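You operate a simulated robot arm through the tools that you are given. There is no shell and no other tool. Be economical: measure what you need, move in short steps, check, and stop when the job is done.

The job below is to be done with a simulated robot arm. You get a single attempt, and the scene is never put back.

TASK
Brew a small coffee with the green capsule and serve it on the white saucer.
Fine: use the white cup under the spout, leave the lever locked and the drip tray pulled out.

Only the result counts: the job must be done as asked and must still hold three seconds after the hand-in. Knocking over, shifting, dropping, spilling or breaking anything else fails it.

THE ROBOT
A 7-joint arm with a two-finger parallel gripper, fixed in place. Base frame: the origin is at the foot of the arm, x ahead of it, y to its left, z up; the work surface is at about z = 0. Units: mm, degrees, N and s.
With the tool pointing down near the work surface it reaches from about 220 to 580 mm from the base axis. Its first joint turns from -66.0 to 66.0 degrees. Payload 2.5 kg.
Tool frame: the origin (TCP) lies between the finger pads and is the grasp point; the fingertips stand 23 mm ahead of it; z points along the fingers, y is the line along which they close. Largest opening 94 mm; finger width 38, thickness 10; the body of the gripper, 54 by 96 mm, starts 39 mm behind the TCP.
Orientation is that of the tool frame in the base frame, as [roll, pitch, yaw] about the fixed x, y, z axes, in that order (R = Rz(yaw) Ry(pitch) Rx(roll)). With the fingers straight down and closing along the base's y, the tool's x points along the base's -x, its y along +y and its z along -z.

THE INTERFACE
- The arm moves only by the tool play_rows. Its argument "commands" is a list of rows, each a list of 7 numbers: the shift along the base's x, y, z in units of 30 mm (1.0 is 30 mm), then the turn, a rotation vector about the base's x, y, z in units of 4 degrees (1.0 is 4 degrees), then the closure, from 0 (fully open) to 1 (shut). In form: [[x, y, z, wx, wy, wz, jaw], ...]. A call has 1 to 8 rows; each row shifts and turns the commanded pose from where the row before left it. A call with a number of a shift or a turn outside -1 to 1 is refused whole. Each row takes 0.2 s and may step no farther than 50 mm and 8.6 degrees from the row before; otherwise, or with a gripper value out of range, the whole call is refused. A pose out of reach is approached as far as the arm can. The call stops where the force on the tool passes 70 N (or 10 N more than at its start, if that is more) or the arm is blocked; 0.2 s more then pass. Each finger travels about 108 mm/s and halts on what it meets, pressing with about 32 N; the grip force reading is that of the motor and also rises with nothing between the fingers. The clock runs only during rows and for 0.2 s after the last one: add rows that do not move to give the fingers time. It gives the time, the measured TCP pose, the force on the tool (base axes), the opening and the grip force at its end, in the units of the frame above (readings bear some noise), and new pictures: "pictures" is both (left out), scene, wrist or none.
- Cameras (640 x 400 px; columns grow to the right, rows downward): "scene" is fixed at [106.3, -395, 579.4]; the picture's right is [0.90, -0.43, 0.00], its down [-0.16, -0.34, -0.93] and it looks along [0.40, 0.83, -0.38] (base axes); focal length 241 px, centre (320, 200). "wrist" rides on the gripper at [86, 16, -74] in the tool frame; the picture's right is [-0.18, 0.98, 0.00], its down [-0.58, -0.11, -0.81] and it looks along [-0.79, -0.15, 0.59] (tool axes); focal length 243 px, centre (320, 200). There is no depth. A picture from a camera that has moved, and an enlarged one, comes with that camera's place and axes in the base frame and with its lens. The place of the scene camera against the robot may be out by one fixed shift of up to 25 mm in any direction.
- close_up(camera, box): a new picture of the part [left, top, right, bottom] of that camera's present view, enlarged. The clock stands still meanwhile.
- close_job(): hands the job in; it is judged then, once.

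Go step by step. Nothing tells you positions but the pictures and the camera data: compare them with the known pose of the tool, close in by small moves and look again before you grip or let go. The budget is 120 turns and 170 pictures, counting those below and the enlarged ones. Unless the task says otherwise, let go and move clear before handing in, and close with one line.

The tools are called as a command line: name --pt "numbers of a row" for each row, then --argument value for the rest, lists and objects as JSON in quotes. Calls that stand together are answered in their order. play_rows: Moves the arm, as the interface text tells. Its arguments: {"type":"object","properties":{"commands":{"type":"array","items":{"type":"array","items":{"type":"number"}}},"pictures":{"type":"string","enum":["both","scene","wrist","none"]}},"required":["commands"]} The other tools are called the same way: close_up (camera, box) takes an enlarged picture of a part of a camera's view; close_job () hands the job in.

At the start:

```text
clock: 0.0
tool_pos: [335.7, -44.1, 510.7]
ee_rot: [-180.0, 0.0, 179.9]
force: [0.8, 0.5, 0.7]
width: 94.0
grip_force: 0.1
```

scene: 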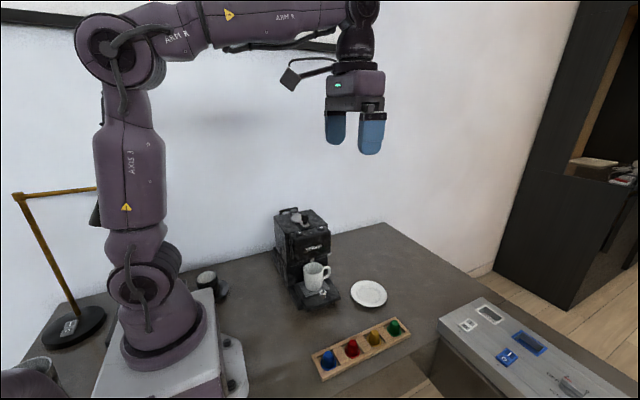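
wrist: 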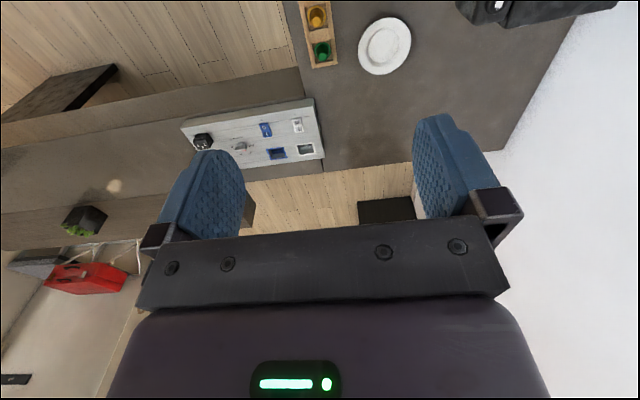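

I see a coffee machine with a white cup on it, a saucer, a rack with four capsules and a control panel on the right. I'll look closer first.

close_up --camera "scene" --box '[250, 190, 410, 320]'

close_up --camera "scene" --box '[300, 280, 460, 390]'

close_up --camera "scene" --box '[430, 280, 640, 400]'

close_up --camera "scene" --box '[180, 250, 260, 310]'

```text
3.08 times, centred on (330, 255) of scene
camera zoom: at [106.3, -395.0, 579.4], right [0.9, -0.43, 0.0], down [-0.16, -0.34, -0.93], along [0.4, 0.83, -0.38], focal length 742 px, centre (289, 31)
```

zoom: 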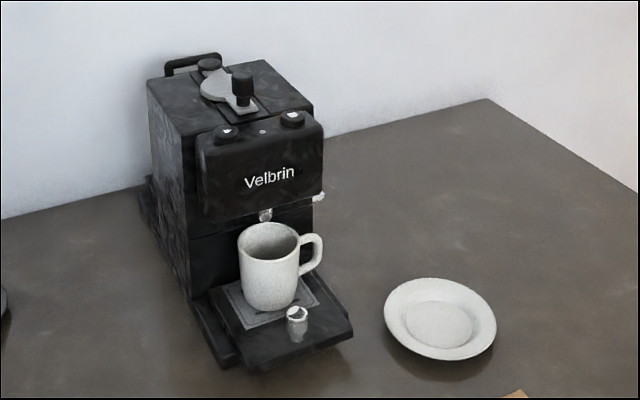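

```text
3.64 times, centred on (380, 335) of scene
camera zoom: at [106.3, -395.0, 579.4], right [0.9, -0.43, 0.0], down [-0.16, -0.34, -0.93], along [0.4, 0.83, -0.38], focal length 877 px, centre (102, -291)
```

zoom: 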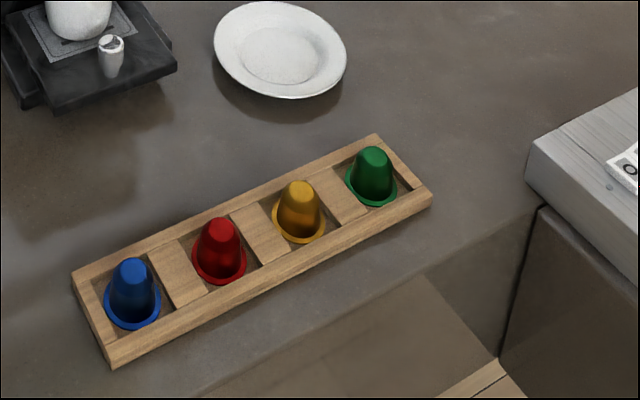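

```text
3.05 times, centred on (535, 340) of scene
camera zoom: at [106.3, -395.0, 579.4], right [0.9, -0.43, 0.0], down [-0.16, -0.34, -0.93], along [0.4, 0.83, -0.38], focal length 735 px, centre (-335, -227)
```

zoom: 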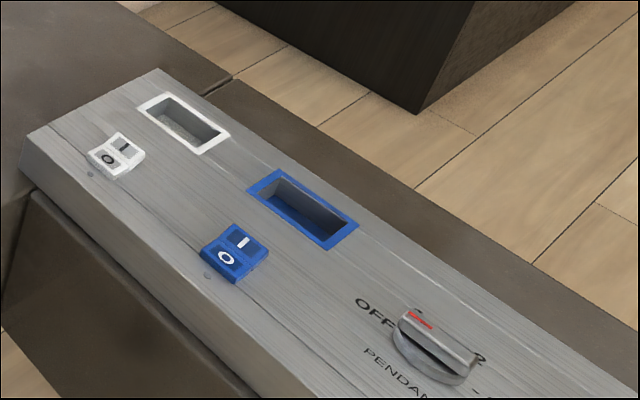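

```text
6.67 times, centred on (220, 280) of scene
camera zoom: at [106.3, -395.0, 579.4], right [0.9, -0.43, 0.0], down [-0.16, -0.34, -0.93], along [0.4, 0.83, -0.38], focal length 1608 px, centre (987, -333)
```

zoom: 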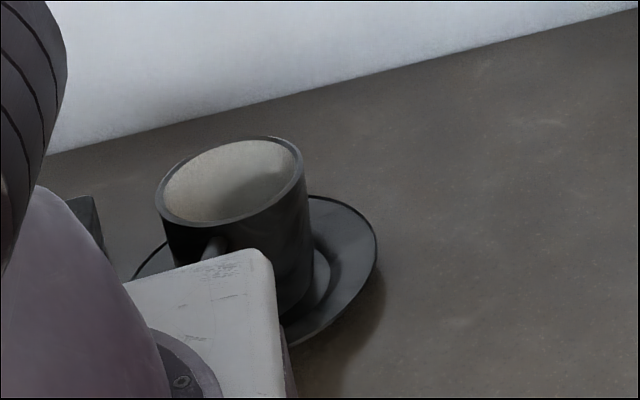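

The layout is roughly known now: the machine faces -y around (350, 150), the saucer is near (503, 70) and the green capsule near (480, -70). I'll turn the tool 90° so the wrist camera looks at the machine front.

play_rows --pt "0 0 0 0 0 1 0" --pt "0 0 0 0 0 1 0" --pt "0 0 0 0 0 1 0" --pt "0 0 0 0 0 1 0" --pt "0 0 0 0 0 1 0" --pt "0 0 0 0 0 1 0" --pt "0 0 0 0 0 1 0" --pt "0 0 0 0 0 1 0" --pictures "none"

play_rows --pt "0 0 0 0 0 1 0" --pt "0 0 0 0 0 1 0" --pt "0 0 0 0 0 1 0" --pt "0 0 0 0 0 1 0" --pt "0 0 0 0 0 1 0" --pt "0 0 0 0 0 1 0" --pt "0 0 0 0 0 1 0" --pt "0 0 0 0 0 1 0" --pictures "none"

play_rows --pt "0 0 -1 0 0 1 0" --pt "0 0 -1 0 0 1 0" --pt "0 0 -1 0 0 1 0" --pt "0 0 -1 0 0 1 0" --pt "0 0 -1 0 0 1 0" --pt "0 0 0 0 0 1 0" --pt "0 0 0 0 0 0.5 0"

```text
clock: 1.8
tool_pos: [336.8, -44.5, 511.6]
ee_rot: [-180.0, 0.0, -147.9]
force: [0.1, -0.4, 0.4]
width: 94.1
grip_force: 0.0
```

```text
clock: 3.6
tool_pos: [336.7, -43.9, 512.5]
ee_rot: [180.0, 0.0, -115.9]
force: [-0.3, -0.2, -1.1]
width: 93.9
grip_force: 0.1
```

```text
clock: 5.2
tool_pos: [335.9, -44.3, 360.5]
ee_rot: [-180.0, 0.0, -89.8]
force: [0.0, 0.0, -0.3]
width: 94.0
grip_force: 0.2
camera wrist: at [320.3, -130.7, 435.6], right [-0.98, 0.18, 0.0], down [0.11, 0.58, 0.81], along [0.15, 0.79, -0.59], focal length 243 px, centre (320, 200)
```

scene: 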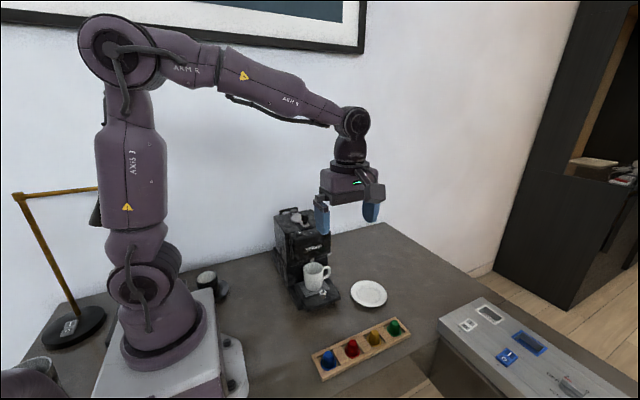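
wrist: 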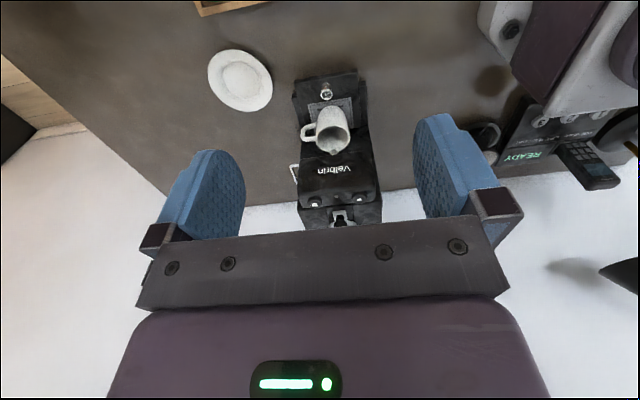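

close_up --camera "wrist" --box '[260, 60, 420, 240]'

close_up --camera "wrist" --box '[460, 90, 640, 200]'

```text
2.22 times, centred on (340, 150) of wrist
camera zoom: at [320.3, -130.7, 435.6], right [-0.98, 0.18, 0.0], down [0.11, 0.58, 0.81], along [0.15, 0.79, -0.59], focal length 539 px, centre (276, 311)
```

zoom: 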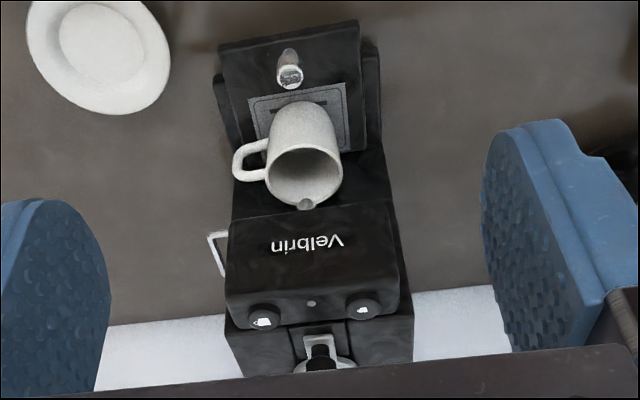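

```text
3.56 times, centred on (550, 145) of wrist
camera zoom: at [320.3, -130.7, 435.6], right [-0.98, 0.18, 0.0], down [0.11, 0.58, 0.81], along [0.15, 0.79, -0.59], focal length 863 px, centre (-498, 396)
```

zoom: 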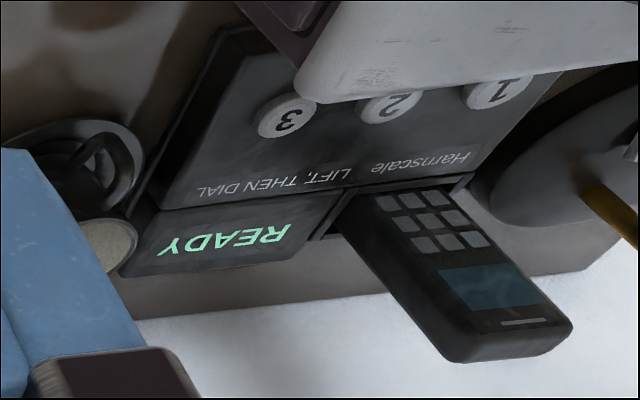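

The cup sits on the tray under the spout, a phone on the left is irrelevant, and two icon buttons are on the front top. I'll zoom in on the buttons and lever.

close_up --camera "wrist" --box '[290, 180, 400, 240]'

close_up --camera "scene" --box '[270, 195, 340, 245]'

close_up --camera "wrist" --box '[280, 60, 400, 180]'

```text
5.82 times, centred on (345, 210) of wrist
camera zoom: at [320.3, -130.7, 435.6], right [-0.98, 0.18, 0.0], down [0.11, 0.58, 0.81], along [0.15, 0.79, -0.59], focal length 1412 px, centre (174, 142)
```

zoom: 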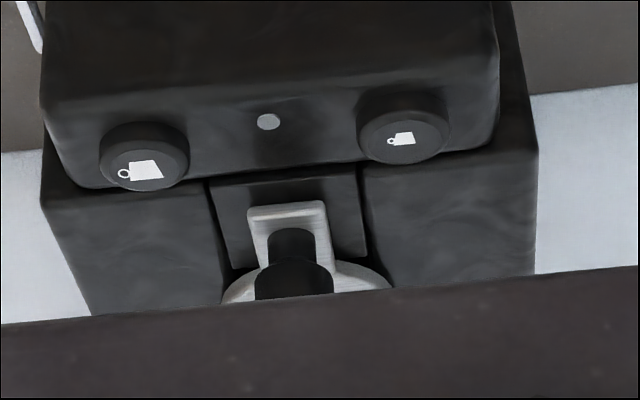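

```text
8.00 times, centred on (305, 220) of scene
camera zoom: at [106.3, -395.0, 579.4], right [0.9, -0.43, 0.0], down [-0.16, -0.34, -0.93], along [0.4, 0.83, -0.38], focal length 1929 px, centre (440, 40)
```

zoom: 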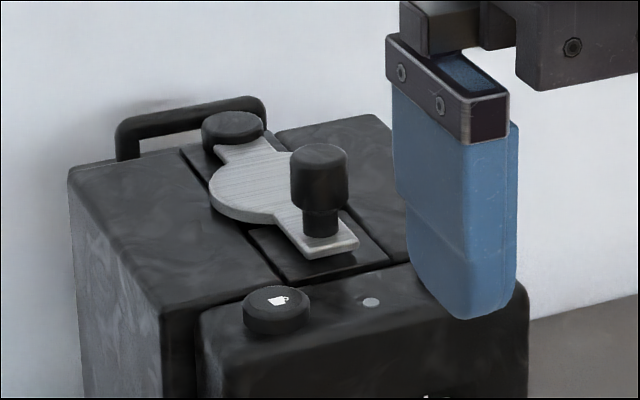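

```text
3.33 times, centred on (340, 120) of wrist
camera zoom: at [320.3, -130.7, 435.6], right [-0.98, 0.18, 0.0], down [0.11, 0.58, 0.81], along [0.15, 0.79, -0.59], focal length 809 px, centre (253, 467)
```

zoom: 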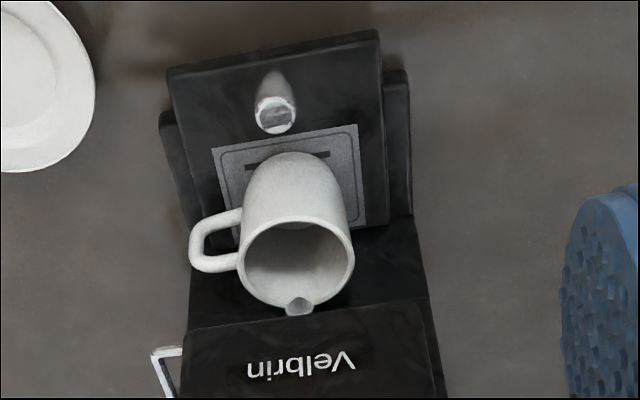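

I'm lowering the hand to get a second view (vertical stereo) of the machine front and spout.

play_rows --pt "0 0 -1 0 0 0 0" --pt "0 -0.5 -1 0 0 0 0" --pt "0 -0.5 -1 0 0 0 0" --pt "0 -0.5 -1 0 0 0 0" --pt "0 -0.5 -1 0 0 0 0" --pt "0 0 -0.5 0 0 0 0" --pictures "wrist"

```text
clock: 6.6
tool_pos: [336.4, -104.2, 198.3]
ee_rot: [180.0, 0.0, -89.9]
force: [-0.3, 0.0, 0.2]
width: 93.9
grip_force: 0.0
camera wrist: at [320.4, -190.2, 271.5], right [-0.98, 0.18, 0.0], down [0.11, 0.58, 0.81], along [0.15, 0.79, -0.59], focal length 243 px, centre (320, 200)
```

wrist: 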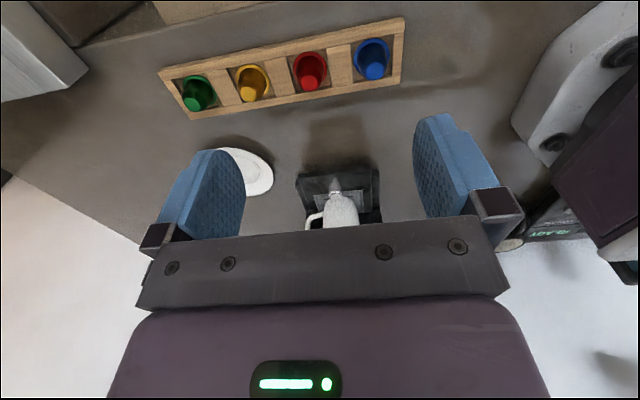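

The gripper body hides the upper machine. I'll tilt the tool back and come lower to see under the spout.

play_rows --pt "0 0.5 0 -1 0 0 0" --pt "0 0.5 0 -1 0 0 0" --pt "0 0.5 -0.5 -1 0 0 0" --pt "0 0.5 -0.5 -1 0 0 0" --pt "0 0 -0.5 -1 0 0 0" --pt "0 0 -0.5 -1 0 0 0" --pt "0 0 0 -1 0 0 0" --pictures "both"

```text
clock: 8.2
tool_pos: [337.5, -44.5, 135.6]
ee_rot: [-180.0, -28.1, -90.1]
force: [0.0, -0.6, 0.1]
width: 93.9
grip_force: 0.0
camera wrist: at [320.3, -85.9, 243.1], right [-0.98, 0.16, -0.09], down [0.11, 0.89, 0.44], along [0.15, 0.42, -0.89], focal length 243 px, centre (320, 200)
```

scene: 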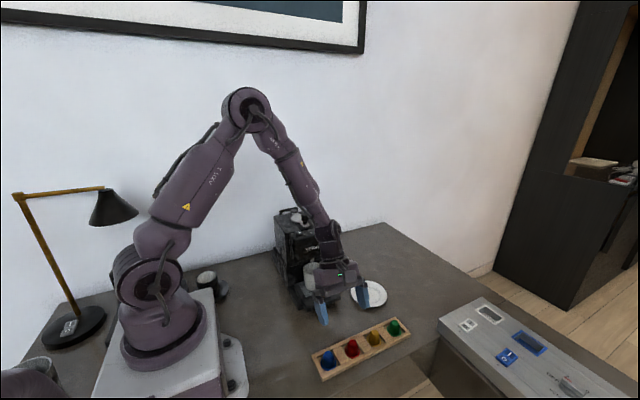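
wrist: 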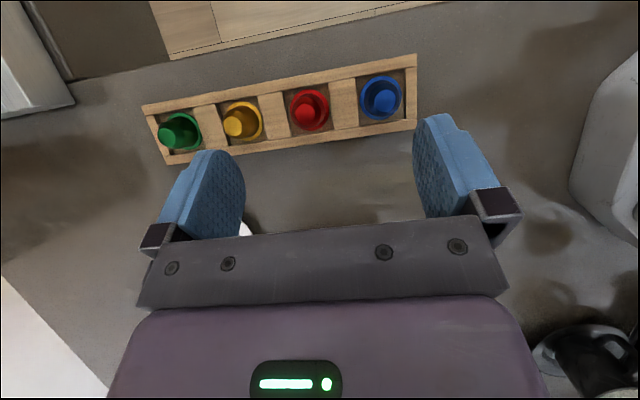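

The tilt went the wrong way (camera now looks down), but it's a good view of the capsules. I'll zoom there, then tilt back the other way.

close_up --camera "wrist" --box '[130, 40, 290, 180]'

play_rows --pt "0 -0.5 0.5 1 0 0 0" --pt "0 -0.5 0.5 1 0 0 0" --pt "0 -0.5 0 1 0 0 0" --pt "0 -0.5 0 1 0 0 0" --pt "0 -0.5 0 1 0 0 0" --pt "0 -0.5 0 1 0 0 0" --pt "0 0 0 1 0 0 0" --pictures "none"

play_rows --pt "0 0 0 1 0 0 0" --pt "0 0 0 1 0 0 0" --pt "0 0 0 1 0 0 0" --pt "0 0 0 1 0 0 0" --pt "0 0 0 1 0 0 0" --pt "0 0 0 1 0 0 0" --pt "0 0 0 1 0 0 0" --pictures "wrist"

```text
2.86 times, centred on (210, 110) of wrist
camera zoom: at [320.3, -85.9, 243.1], right [-0.98, 0.16, -0.09], down [0.11, 0.89, 0.44], along [0.15, 0.42, -0.89], focal length 693 px, centre (634, 457)
```

zoom: 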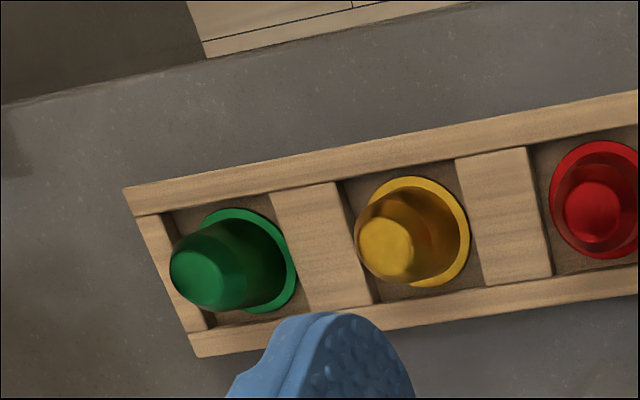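

```text
clock: 9.8
tool_pos: [335.9, -134.5, 166.9]
ee_rot: [180.0, 0.1, -89.9]
force: [-0.5, 0.7, -1.3]
width: 93.9
grip_force: 0.1
```

```text
clock: 11.4
tool_pos: [336.9, -135.0, 167.4]
ee_rot: [-180.0, 28.1, -90.0]
force: [-0.4, 0.3, 0.5]
width: 94.1
grip_force: 0.1
camera wrist: at [320.4, -245.2, 191.5], right [-0.98, 0.16, 0.09], down [0.11, 0.13, 0.99], along [0.15, 0.98, -0.15], focal length 243 px, centre (320, 200)
```

wrist: 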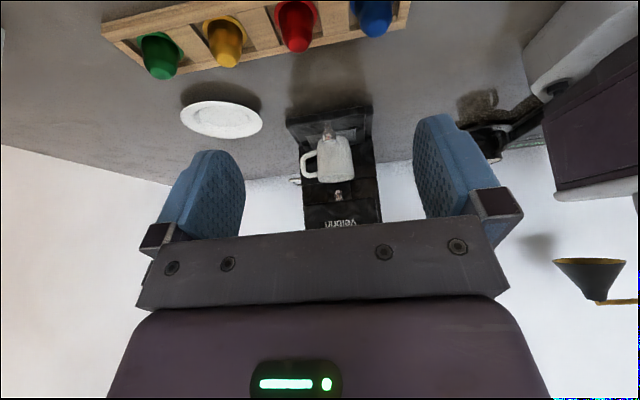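

Green capsule measured at about (484, -67), flange diameter about 38, top about z 36. Now a close look at the machine's front.

close_up --camera "wrist" --box '[270, 95, 410, 235]'

```text
2.86 times, centred on (340, 165) of wrist
camera zoom: at [320.4, -245.2, 191.5], right [-0.98, 0.16, 0.09], down [0.11, 0.13, 0.99], along [0.15, 0.98, -0.15], focal length 693 px, centre (263, 300)
```

zoom: 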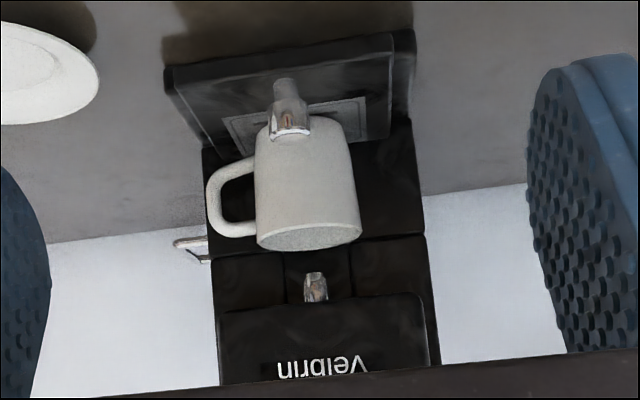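

From two views: spout at about (349,153,118), cup rim centre about (350,147,97), tray top z about 30 with its front edge near y=73. I need to judge whether the tray is already out.

close_up --camera "wrist" --box '[295, 98, 365, 168]'

close_up --camera "scene" --box '[280, 245, 350, 315]'

```text
5.71 times, centred on (330, 133) of wrist
camera zoom: at [320.4, -245.2, 191.5], right [-0.98, 0.16, 0.09], down [0.11, 0.13, 0.99], along [0.15, 0.98, -0.15], focal length 1386 px, centre (263, 583)
```

zoom: 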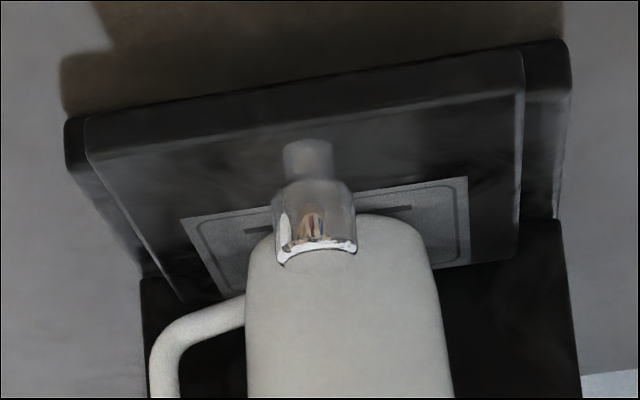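

```text
5.71 times, centred on (315, 280) of scene
camera zoom: at [106.3, -395.0, 579.4], right [0.9, -0.43, 0.0], down [-0.16, -0.34, -0.93], along [0.4, 0.83, -0.38], focal length 1378 px, centre (349, -257)
```

zoom: 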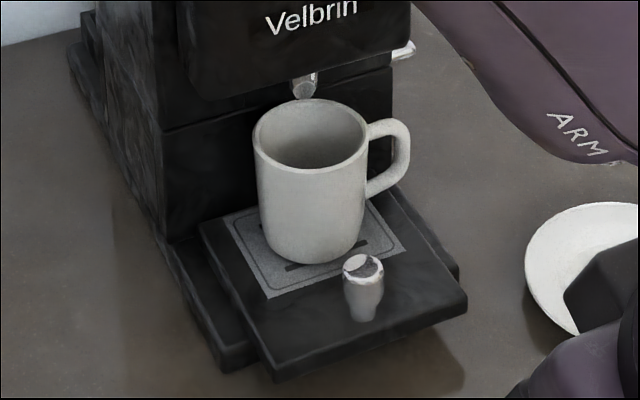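

The tray likely needs a pull test later. Next I need to see the lever from above, so I'm raising the hand, un-tilting and moving over the machine.

play_rows --pt "0 0 1 -1 0 0 0" --pt "0 0 1 -1 0 0 0" --pt "0 0 1 -1 0 0 0" --pt "0 0 1 -1 0 0 0" --pt "0 0.5 1 -1 0 0 0" --pt "0 0.5 1 -1 0 0 0" --pt "0 0.5 1 -1 0 0 0" --pt "0 1 1 0 0 0 0" --pictures "none"

play_rows --pt "0 1 0.5 0 0 0 0" --pt "0 1 0 0 0 0 0" --pt "0 1 0 0 0 0 0" --pt "0 1 0 0 0 0 0" --pt "0 1 0 0 0 0 0" --pt "0 1 0 0 0 0 0" --pt "0 1 0 0 0 0 0" --pictures "wrist"

```text
clock: 13.2
tool_pos: [338.2, -61.9, 407.5]
ee_rot: [-180.0, -0.1, -90.1]
force: [0.3, 0.2, -0.3]
width: 94.3
grip_force: 0.1
```

```text
clock: 14.8
tool_pos: [336.2, 149.4, 421.8]
ee_rot: [-179.9, 0.0, -90.0]
force: [0.6, -0.6, 0.0]
width: 94.0
grip_force: 0.0
camera wrist: at [319.7, 62.8, 496.4], right [-0.98, 0.18, 0.0], down [0.11, 0.58, 0.81], along [0.15, 0.79, -0.59], focal length 243 px, centre (320, 200)
```

wrist: 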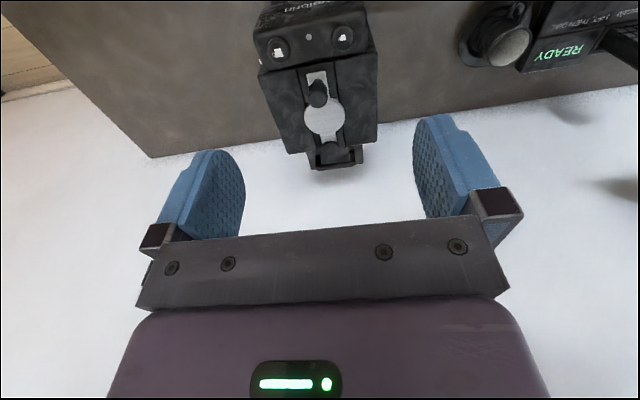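

close_up --camera "wrist" --box '[240, 0, 400, 180]'

close_up --camera "wrist" --box '[280, 60, 370, 150]'

```text
2.22 times, centred on (320, 90) of wrist
camera zoom: at [319.7, 62.8, 496.4], right [-0.98, 0.18, 0.0], down [0.11, 0.58, 0.81], along [0.15, 0.79, -0.59], focal length 539 px, centre (320, 444)
```

zoom: 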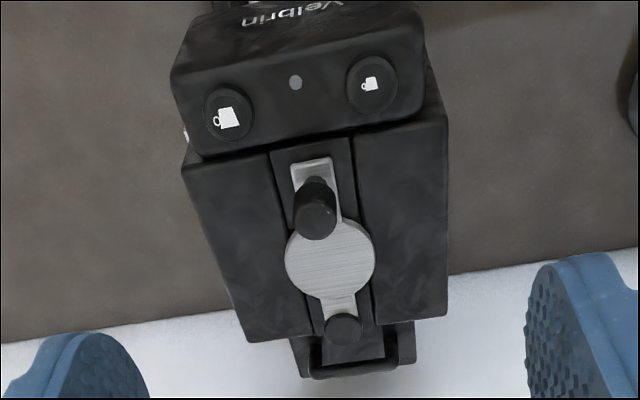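

```text
4.44 times, centred on (325, 105) of wrist
camera zoom: at [319.7, 62.8, 496.4], right [-0.98, 0.18, 0.0], down [0.11, 0.58, 0.81], along [0.15, 0.79, -0.59], focal length 1078 px, centre (298, 622)
```

zoom: 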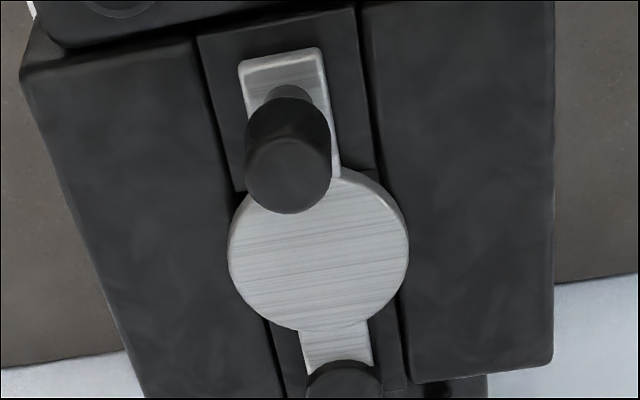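

The lever is a horizontal swing arm: pivot about (349,297), disc about (349,249), knob about (349,203, top z 261). The small button is about (316,164,223). I'll go above the knob.

play_rows --pt "0.43 0.9 -0.5 0 0 0 0.45" --pt "0 0.9 -1 0 0 0 0.45" --pt "0 0 -1 0 0 0 0.45" --pt "0 0 -1 0 0 0 0.45" --pt "0 0 -0.5 0 0 0 0.45" --pictures "both"

```text
clock: 16.0
tool_pos: [348.5, 204.1, 302.1]
ee_rot: [179.9, 0.0, -90.0]
force: [0.1, -0.1, 0.7]
width: 51.4
grip_force: 0.0
camera wrist: at [332.5, 118.3, 375.9], right [-0.98, 0.18, 0.0], down [0.11, 0.58, 0.81], along [0.15, 0.79, -0.59], focal length 243 px, centre (320, 200)
```

scene: 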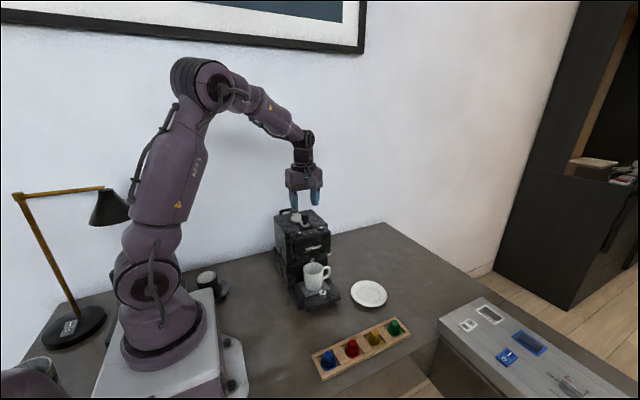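
wrist: 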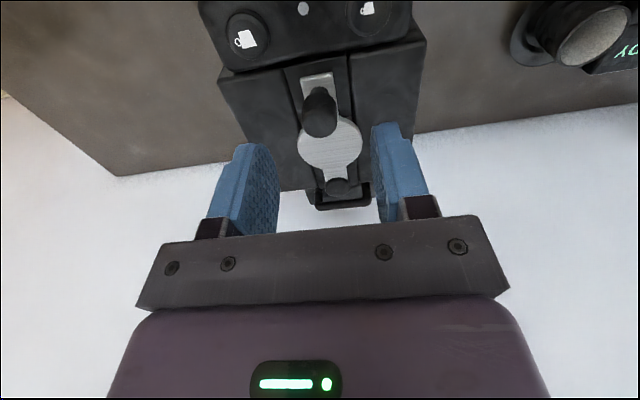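

The knob lies between the fingers in x. I'll descend to TCP z about 254 and close.

play_rows --pt "0 0.05 -0.6 0 0 0 0.45" --pt "0 0 -0.5 0 0 0 0.45" --pt "0 0 -0.5 0 0 0 0.45" --pictures "both"

```text
clock: 16.8
tool_pos: [348.5, 206.7, 252.3]
ee_rot: [180.0, 0.0, -90.0]
force: [-0.5, 0.3, 0.1]
width: 51.7
grip_force: 0.1
camera wrist: at [332.3, 119.9, 327.6], right [-0.98, 0.18, 0.0], down [0.11, 0.58, 0.81], along [0.15, 0.79, -0.59], focal length 243 px, centre (320, 200)
```

scene: 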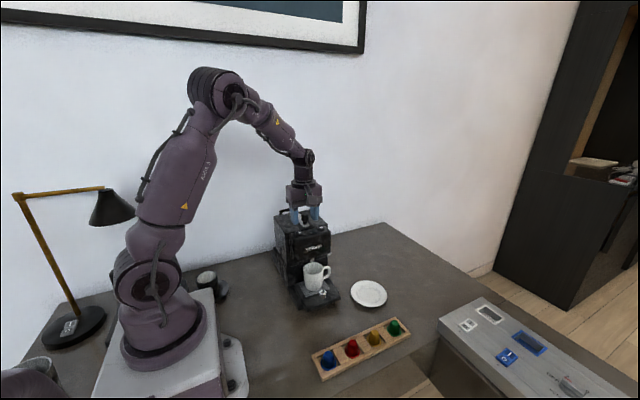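
wrist: 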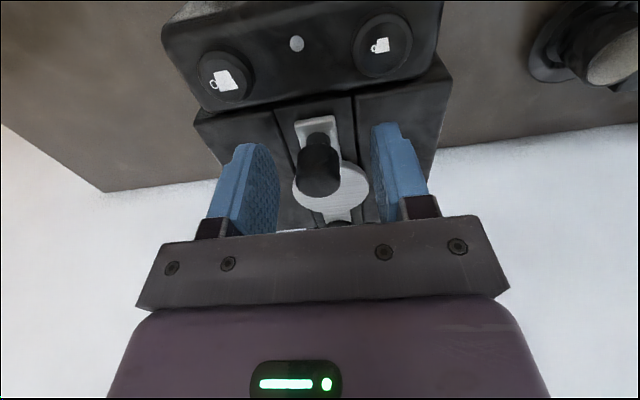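

The fingers straddle the knob. Closing.

play_rows --pt "0 0 -0.1 0 0 0 1" --pt "0 0 0 0 0 0 1" --pt "0 0 0 0 0 0 1" --pictures "wrist"

```text
clock: 17.6
tool_pos: [350.6, 205.7, 251.7]
ee_rot: [-179.6, 0.2, -90.0]
force: [-2.5, -3.6, 28.9]
width: 21.4
grip_force: 44.9
camera wrist: at [333.4, 119.7, 325.9], right [-0.98, 0.18, 0.0], down [0.11, 0.58, 0.81], along [0.15, 0.79, -0.59], focal length 243 px, centre (320, 200)
```

wrist: 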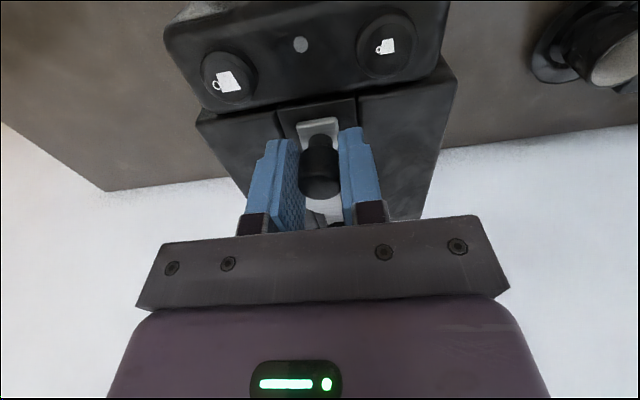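

Gripped at 21 mm width, with an upward contact force, so I ease up slightly and test the swing toward -x.

play_rows --pt "0 0 0.1 0 0 0 1" --pt "-0.22 0.01 0 0 0 -1 1" --pt "-0.22 0.02 0 0 0 -1 1" --pictures "wrist"

```text
clock: 18.4
tool_pos: [350.5, 203.9, 254.6]
ee_rot: [-178.5, 0.7, -97.3]
force: [16.4, 5.4, -11.1]
width: 21.5
grip_force: 45.2
stopped in row 3: the force on the tool passed its limit (the readings are from after the stop); the commanded pose is now the measured one
camera wrist: at [319.4, 120.0, 327.2], right [-0.95, 0.31, -0.02], down [0.16, 0.56, 0.82], along [0.26, 0.77, -0.58], focal length 243 px, centre (320, 200)
```

wrist: 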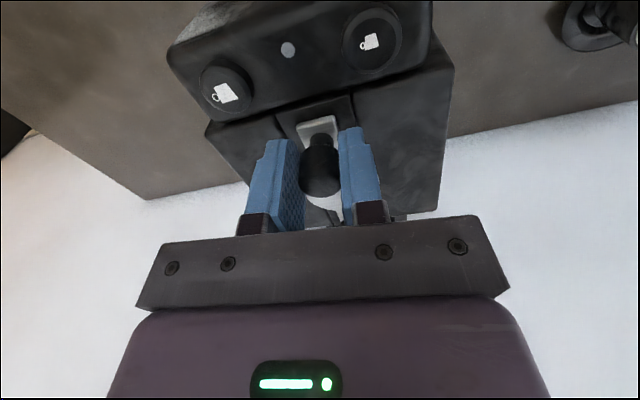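

Blocked toward -x. Trying the other direction.

play_rows --pt "0 0 0 0 0 1 1" --pt "0.2 0.01 0 0 0 1 1" --pt "0.22 0.02 0 0 0 1 1" --pictures "wrist"

```text
clock: 19.2
tool_pos: [360.3, 203.2, 254.8]
ee_rot: [-178.9, 0.5, -85.1]
force: [1.4, -8.3, 1.3]
width: 21.2
grip_force: 45.1
camera wrist: at [349.1, 115.9, 327.9], right [-0.99, 0.1, -0.02], down [0.04, 0.58, 0.81], along [0.09, 0.81, -0.58], focal length 243 px, centre (320, 200)
```

wrist: 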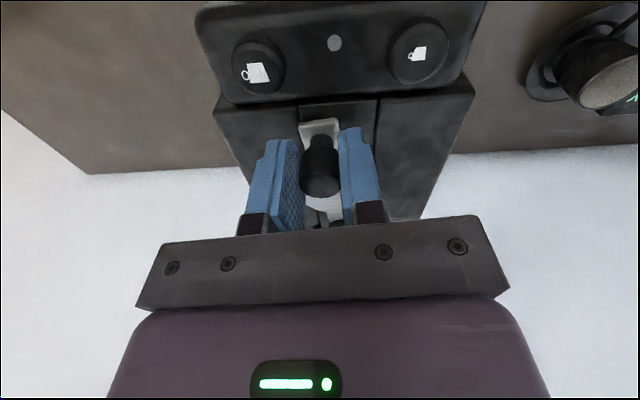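

It swings toward +x. Continuing along the arc.

play_rows --pt "0.217 0.03 0 0 0 1 1" --pt "0.214 0.046 0 0 0 1 1" --pt "0.21 0.06 0 0 0 1 1" --pt "0.206 0.075 0 0 0 1 1" --pt "0.2 0.089 0 0 0 1 1" --pt "0.193 0.103 0 0 0 1 1" --pt "0.186 0.116 0 0 0 1 1" --pt "0.177 0.129 0 0 0 1 1" --pictures "scene"

```text
clock: 21.0
tool_pos: [410.1, 223.5, 255.1]
ee_rot: [-178.7, 0.4, -53.2]
force: [12.9, -15.2, -0.7]
width: 21.4
grip_force: 45.0
```

scene: 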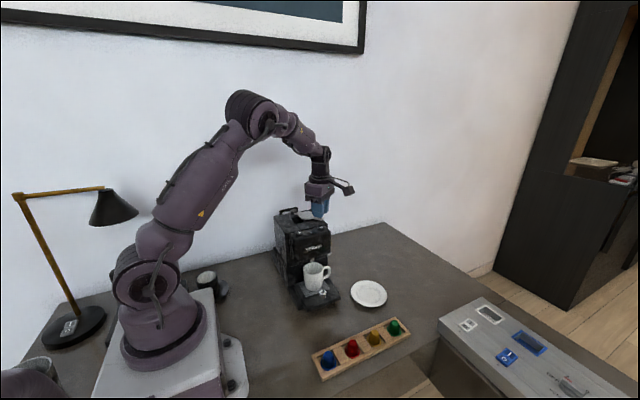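

play_rows --pt "0.21 0.11 0 0 0 1 1" --pt "0.157 0.162 0 0 0 1 1" --pt "0.145 0.172 0 0 0 1 1" --pt "0.132 0.182 0 0 0 1 1" --pt "0.119 0.19 0 0 0 1 1" --pt "0.105 0.198 0 0 0 1 1" --pt "0.09 0.205 0 0 0 1 1" --pt "0.076 0.21 0 0 0 1 1" --pictures "both"

```text
clock: 22.8
tool_pos: [443.0, 265.6, 254.5]
ee_rot: [-178.6, 0.3, -21.4]
force: [26.6, -10.8, -1.4]
width: 21.2
grip_force: 44.9
camera wrist: at [516.4, 217.8, 328.2], right [-0.53, -0.85, -0.02], down [-0.51, 0.29, 0.81], along [-0.68, 0.44, -0.58], focal length 243 px, centre (320, 200)
```

scene: 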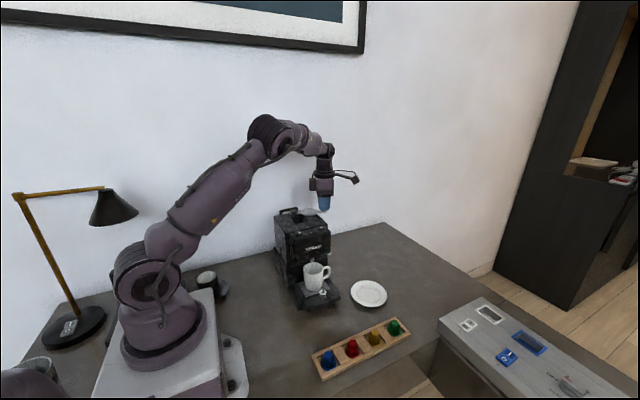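
wrist: 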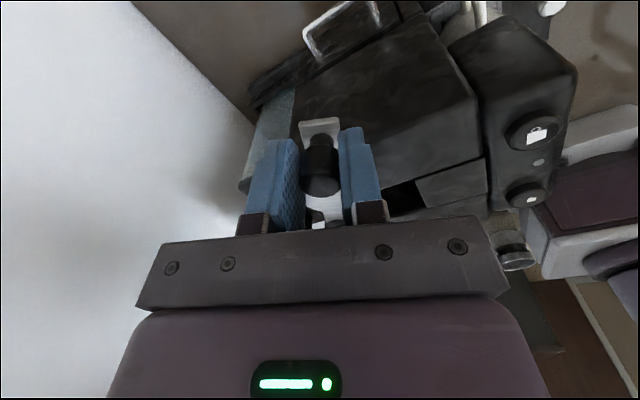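

Chamber starts showing. I'll relieve the radial load and go on to about 90°.

play_rows --pt "0.09 -0.03 0 0 0 0 1" --pt "0.07 0.222 0 0 0 1 1" --pt "0.055 0.226 0 0 0 1 1" --pt "0.04 0.23 0 0 0 1 1" --pt "0.02 0.232 0 0 0 1 1" --pt "0.0 0.232 0 0 0 1 1" --pictures "both"

```text
clock: 24.1
tool_pos: [447.7, 283.4, 254.3]
ee_rot: [179.3, 1.3, -4.7]
force: [-10.0, -13.2, 6.7]
width: 21.4
grip_force: 45.3
stopped in row 6: the force on the tool passed its limit (the readings are from after the stop); the commanded pose is now the measured one
camera wrist: at [533.9, 262.1, 326.2], right [-0.26, -0.96, 0.02], down [-0.55, 0.16, 0.82], along [-0.79, 0.21, -0.57], focal length 243 px, centre (320, 200)
```

scene: 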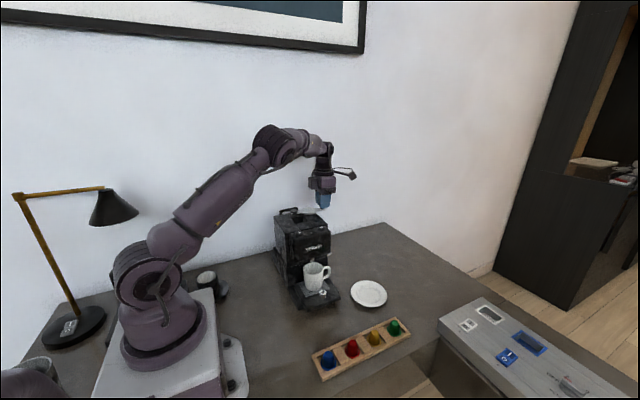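
wrist: 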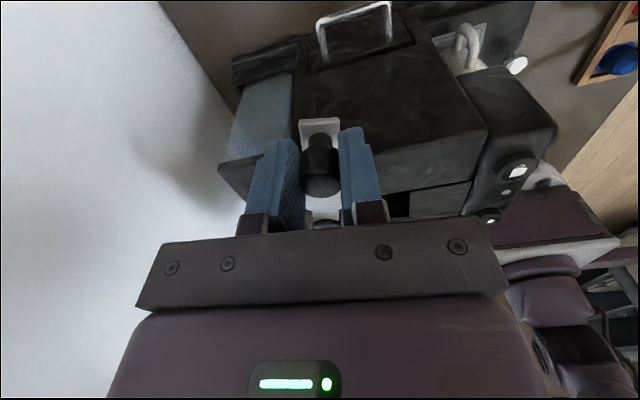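

The lever hit its end stop open. Releasing, rising, and then looking at the chamber.

play_rows --pt "0 0 0 0 0 0 0.5" --pt "0 0 0 0 0 0 0.5" --pt "0 0 1 0 0 -1 0.5" --pt "0 0 1 0 0 -1 0.5" --pt "0 -0.5 1 0 0 -1 0.5" --pt "-0.5 -0.5 1 0 0 -1 0.5" --pt "-0.5 -0.5 0.5 0 0 -1 0.5" --pt "-0.5 -0.5 0 0 0 -1 0.5" --pictures "none"

play_rows --pt "-0.5 -0.5 0 0 0 -1 0.5" --pt "-0.5 -0.5 0 0 0 -1 0.5" --pt "-0.5 -0.5 0 0 0 -1 0.5" --pt "-0.2 -0.5 0 0 0 -1 0.5" --pt "0 0 0 0 0 -1 0.5" --pt "0 0 0 0 0 -1 0.5" --pt "0 0 0 0 0 -1 0.5" --pt "0 0 0 0 0 -1 0.5" --pictures "both"

```text
clock: 25.9
tool_pos: [399.9, 224.7, 387.4]
ee_rot: [179.6, 1.1, -28.8]
force: [-0.4, 0.5, -0.2]
width: 47.1
grip_force: 0.1
```

```text
clock: 27.7
tool_pos: [351.4, 166.4, 387.8]
ee_rot: [179.5, 1.2, -60.8]
force: [0.3, -0.9, 0.4]
width: 47.2
grip_force: 0.1
camera wrist: at [381.2, 82.2, 461.0], right [-0.95, -0.32, 0.01], down [-0.18, 0.55, 0.82], along [-0.27, 0.77, -0.58], focal length 243 px, centre (320, 200)
```

scene: 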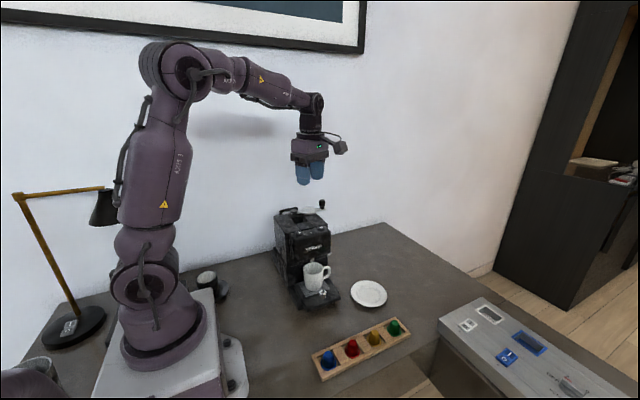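
wrist: 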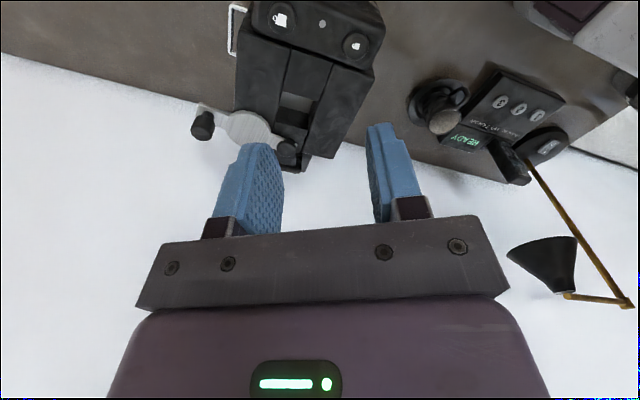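

close_up --camera "wrist" --box '[230, 30, 380, 170]'

close_up --camera "scene" --box '[265, 190, 345, 250]'

```text
2.86 times, centred on (305, 100) of wrist
camera zoom: at [381.2, 82.2, 461.0], right [-0.95, -0.32, 0.01], down [-0.18, 0.55, 0.82], along [-0.27, 0.77, -0.58], focal length 693 px, centre (363, 486)
```

zoom: 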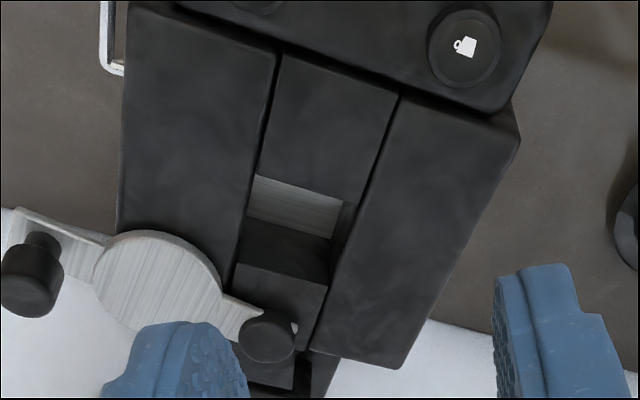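

```text
6.67 times, centred on (305, 220) of scene
camera zoom: at [106.3, -395.0, 579.4], right [0.9, -0.43, 0.0], down [-0.16, -0.34, -0.93], along [0.4, 0.83, -0.38], focal length 1608 px, centre (420, 67)
```

zoom: 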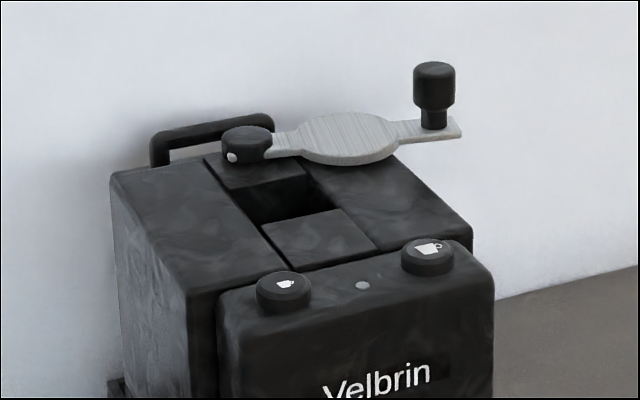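

The chamber is a square opening about x 331–370, y 228–269 with floor at z about 184. Next, go above the green capsule with yaw back at -90.

play_rows --pt "0.55 -0.97 0 0 0 -1 0.45" --pt "0.55 -0.97 0 0 0 -1 0.45" --pt "0.55 -0.97 -0.2 0 0 -1 0.45" --pt "0.55 -0.97 -0.9 0 0 -1 0.45" --pt "0.55 -0.97 -0.9 0 0 -1 0.45" --pt "0.55 -0.97 -0.9 0 0 -1 0.45" --pt "0.55 -0.97 -0.9 0 0 -1 0.45" --pt "0.58 -0.97 -0.9 0 0 -0.3 0.45" --pictures "none"

play_rows --pt "0 0 -1 0 0 0 0.45" --pt "0 0 -1 0 0 0 0.45" --pt "0 0 -1 0 0 0 0.45" --pictures "both"

```text
clock: 29.5
tool_pos: [484.5, -68.8, 247.9]
ee_rot: [179.6, 1.2, -89.9]
force: [-0.1, -0.5, 1.3]
width: 52.1
grip_force: 0.0
```

```text
clock: 30.3
tool_pos: [483.5, -65.2, 159.3]
ee_rot: [179.6, 1.2, -89.8]
force: [-0.8, 0.3, -0.2]
width: 51.6
grip_force: 0.1
camera wrist: at [467.2, -153.9, 230.4], right [-0.98, 0.18, 0.01], down [0.11, 0.56, 0.82], along [0.14, 0.81, -0.58], focal length 243 px, centre (320, 200)
```

scene: 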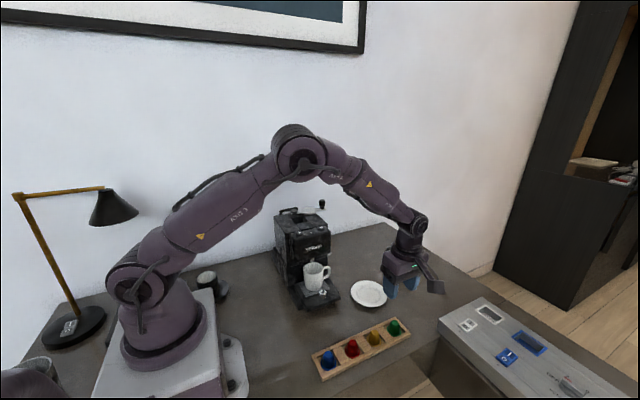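
wrist: 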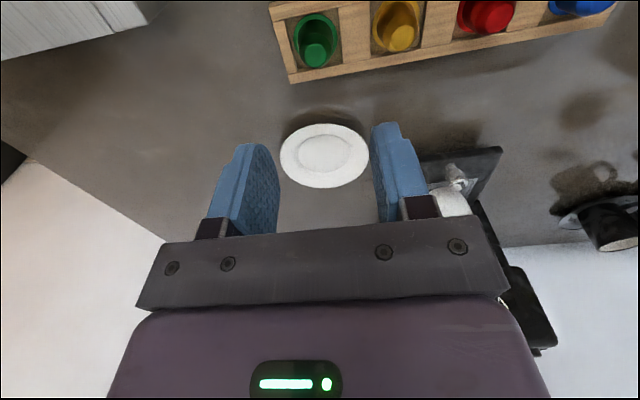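

close_up --camera "wrist" --box '[270, 0, 370, 90]'

close_up --camera "scene" --box '[370, 300, 430, 350]'

```text
4.44 times, centred on (320, 45) of wrist
camera zoom: at [467.2, -153.9, 230.4], right [-0.98, 0.18, 0.01], down [0.11, 0.56, 0.82], along [0.14, 0.81, -0.58], focal length 1078 px, centre (320, 889)
```

zoom: 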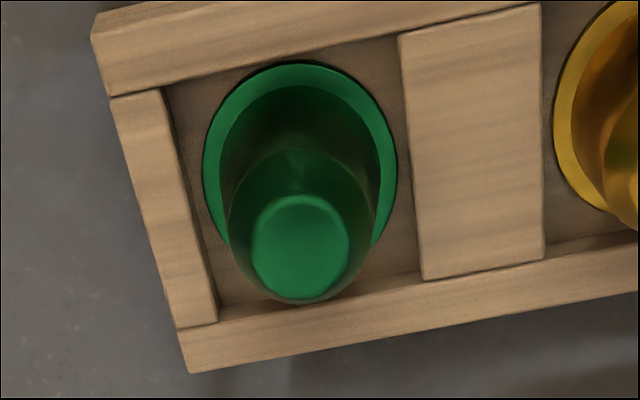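

```text
8.00 times, centred on (400, 325) of scene
camera zoom: at [106.3, -395.0, 579.4], right [0.9, -0.43, 0.0], down [-0.16, -0.34, -0.93], along [0.4, 0.83, -0.38], focal length 1929 px, centre (-320, -800)
```

zoom: 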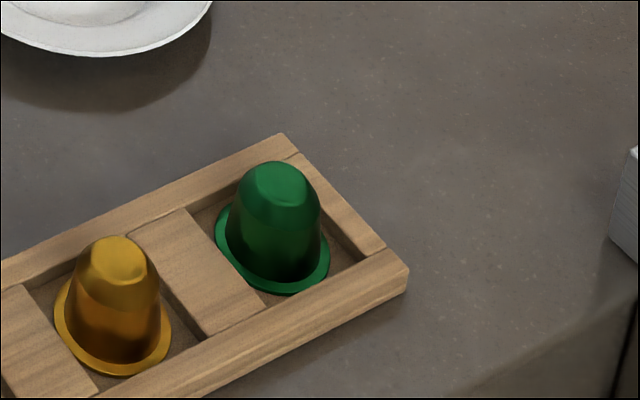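

Capsule axis about (483.6,-69), top z about 37, flange about z 8. I'll straighten the tool and descend, pausing at z 80.

play_rows --pt "0 -0.12 -0.6 -0.3 -0.1 0 0.45" --pt "0 0 -1 0 0 0 0.45" --pt "0 0 -1 0 0 0 0.45" --pictures "both"

```text
clock: 31.1
tool_pos: [485.9, -69.1, 80.7]
ee_rot: [-179.9, 0.0, -89.9]
force: [-0.2, -0.1, -0.1]
width: 51.6
grip_force: 0.0
camera wrist: at [469.0, -156.4, 154.5], right [-0.98, 0.18, 0.0], down [0.11, 0.58, 0.81], along [0.15, 0.79, -0.59], focal length 243 px, centre (320, 200)
```

scene: 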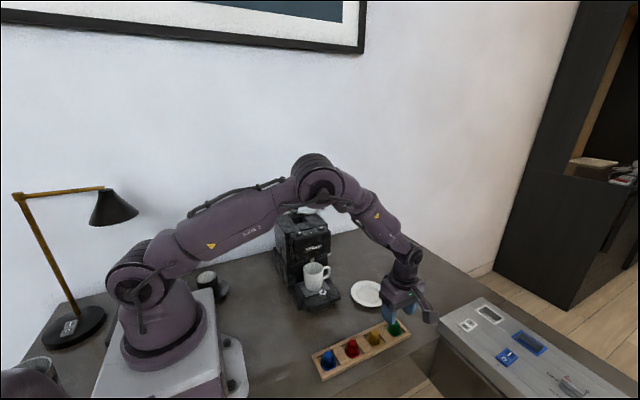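
wrist: 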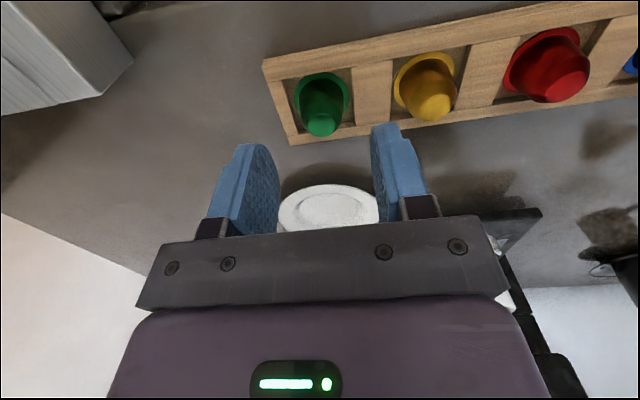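

Aligned within 2 mm. Descending to TCP z 42 and gripping.

play_rows --pt "-0.08 -0.02 -0.65 0 0 0 0.45" --pt "0 0 -0.63 0 0 0 0.45" --pt "0 0 0 0 0 0 0.45" --pictures "wrist"

play_rows --pt "0 0 0 0 0 0 0.7" --pt "0 0 0 0 0 0 1" --pt "0 0 0 0 0 0 1" --pt "0 0 0 0 0 0 1" --pictures "wrist"

```text
clock: 31.9
tool_pos: [482.4, -71.8, 41.2]
ee_rot: [-179.9, -0.1, -89.9]
force: [0.2, 1.1, 0.9]
width: 51.7
grip_force: 0.1
camera wrist: at [466.7, -157.6, 114.9], right [-0.98, 0.18, 0.0], down [0.11, 0.58, 0.81], along [0.15, 0.79, -0.59], focal length 243 px, centre (320, 200)
```

wrist: 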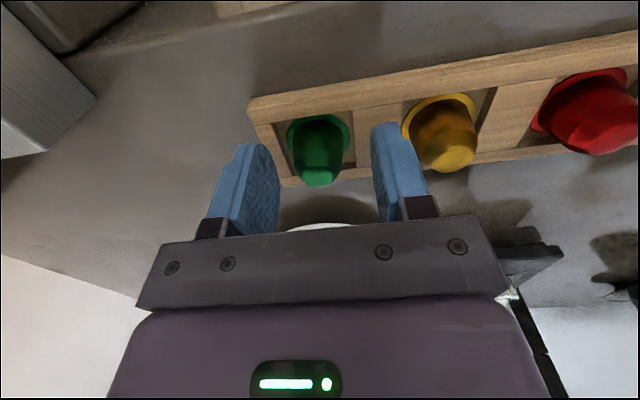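

```text
clock: 32.9
tool_pos: [483.7, -71.5, 40.8]
ee_rot: [-180.0, -0.1, -89.8]
force: [-0.2, -0.3, 0.2]
width: 17.9
grip_force: 32.2
camera wrist: at [466.7, -157.6, 115.1], right [-0.98, 0.18, 0.0], down [0.11, 0.58, 0.81], along [0.15, 0.79, -0.59], focal length 243 px, centre (320, 200)
```

wrist: 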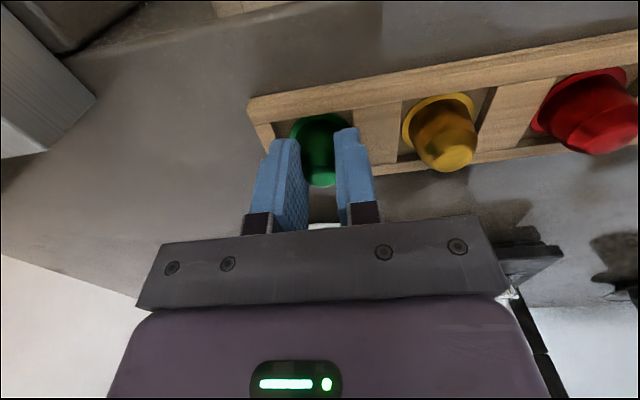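

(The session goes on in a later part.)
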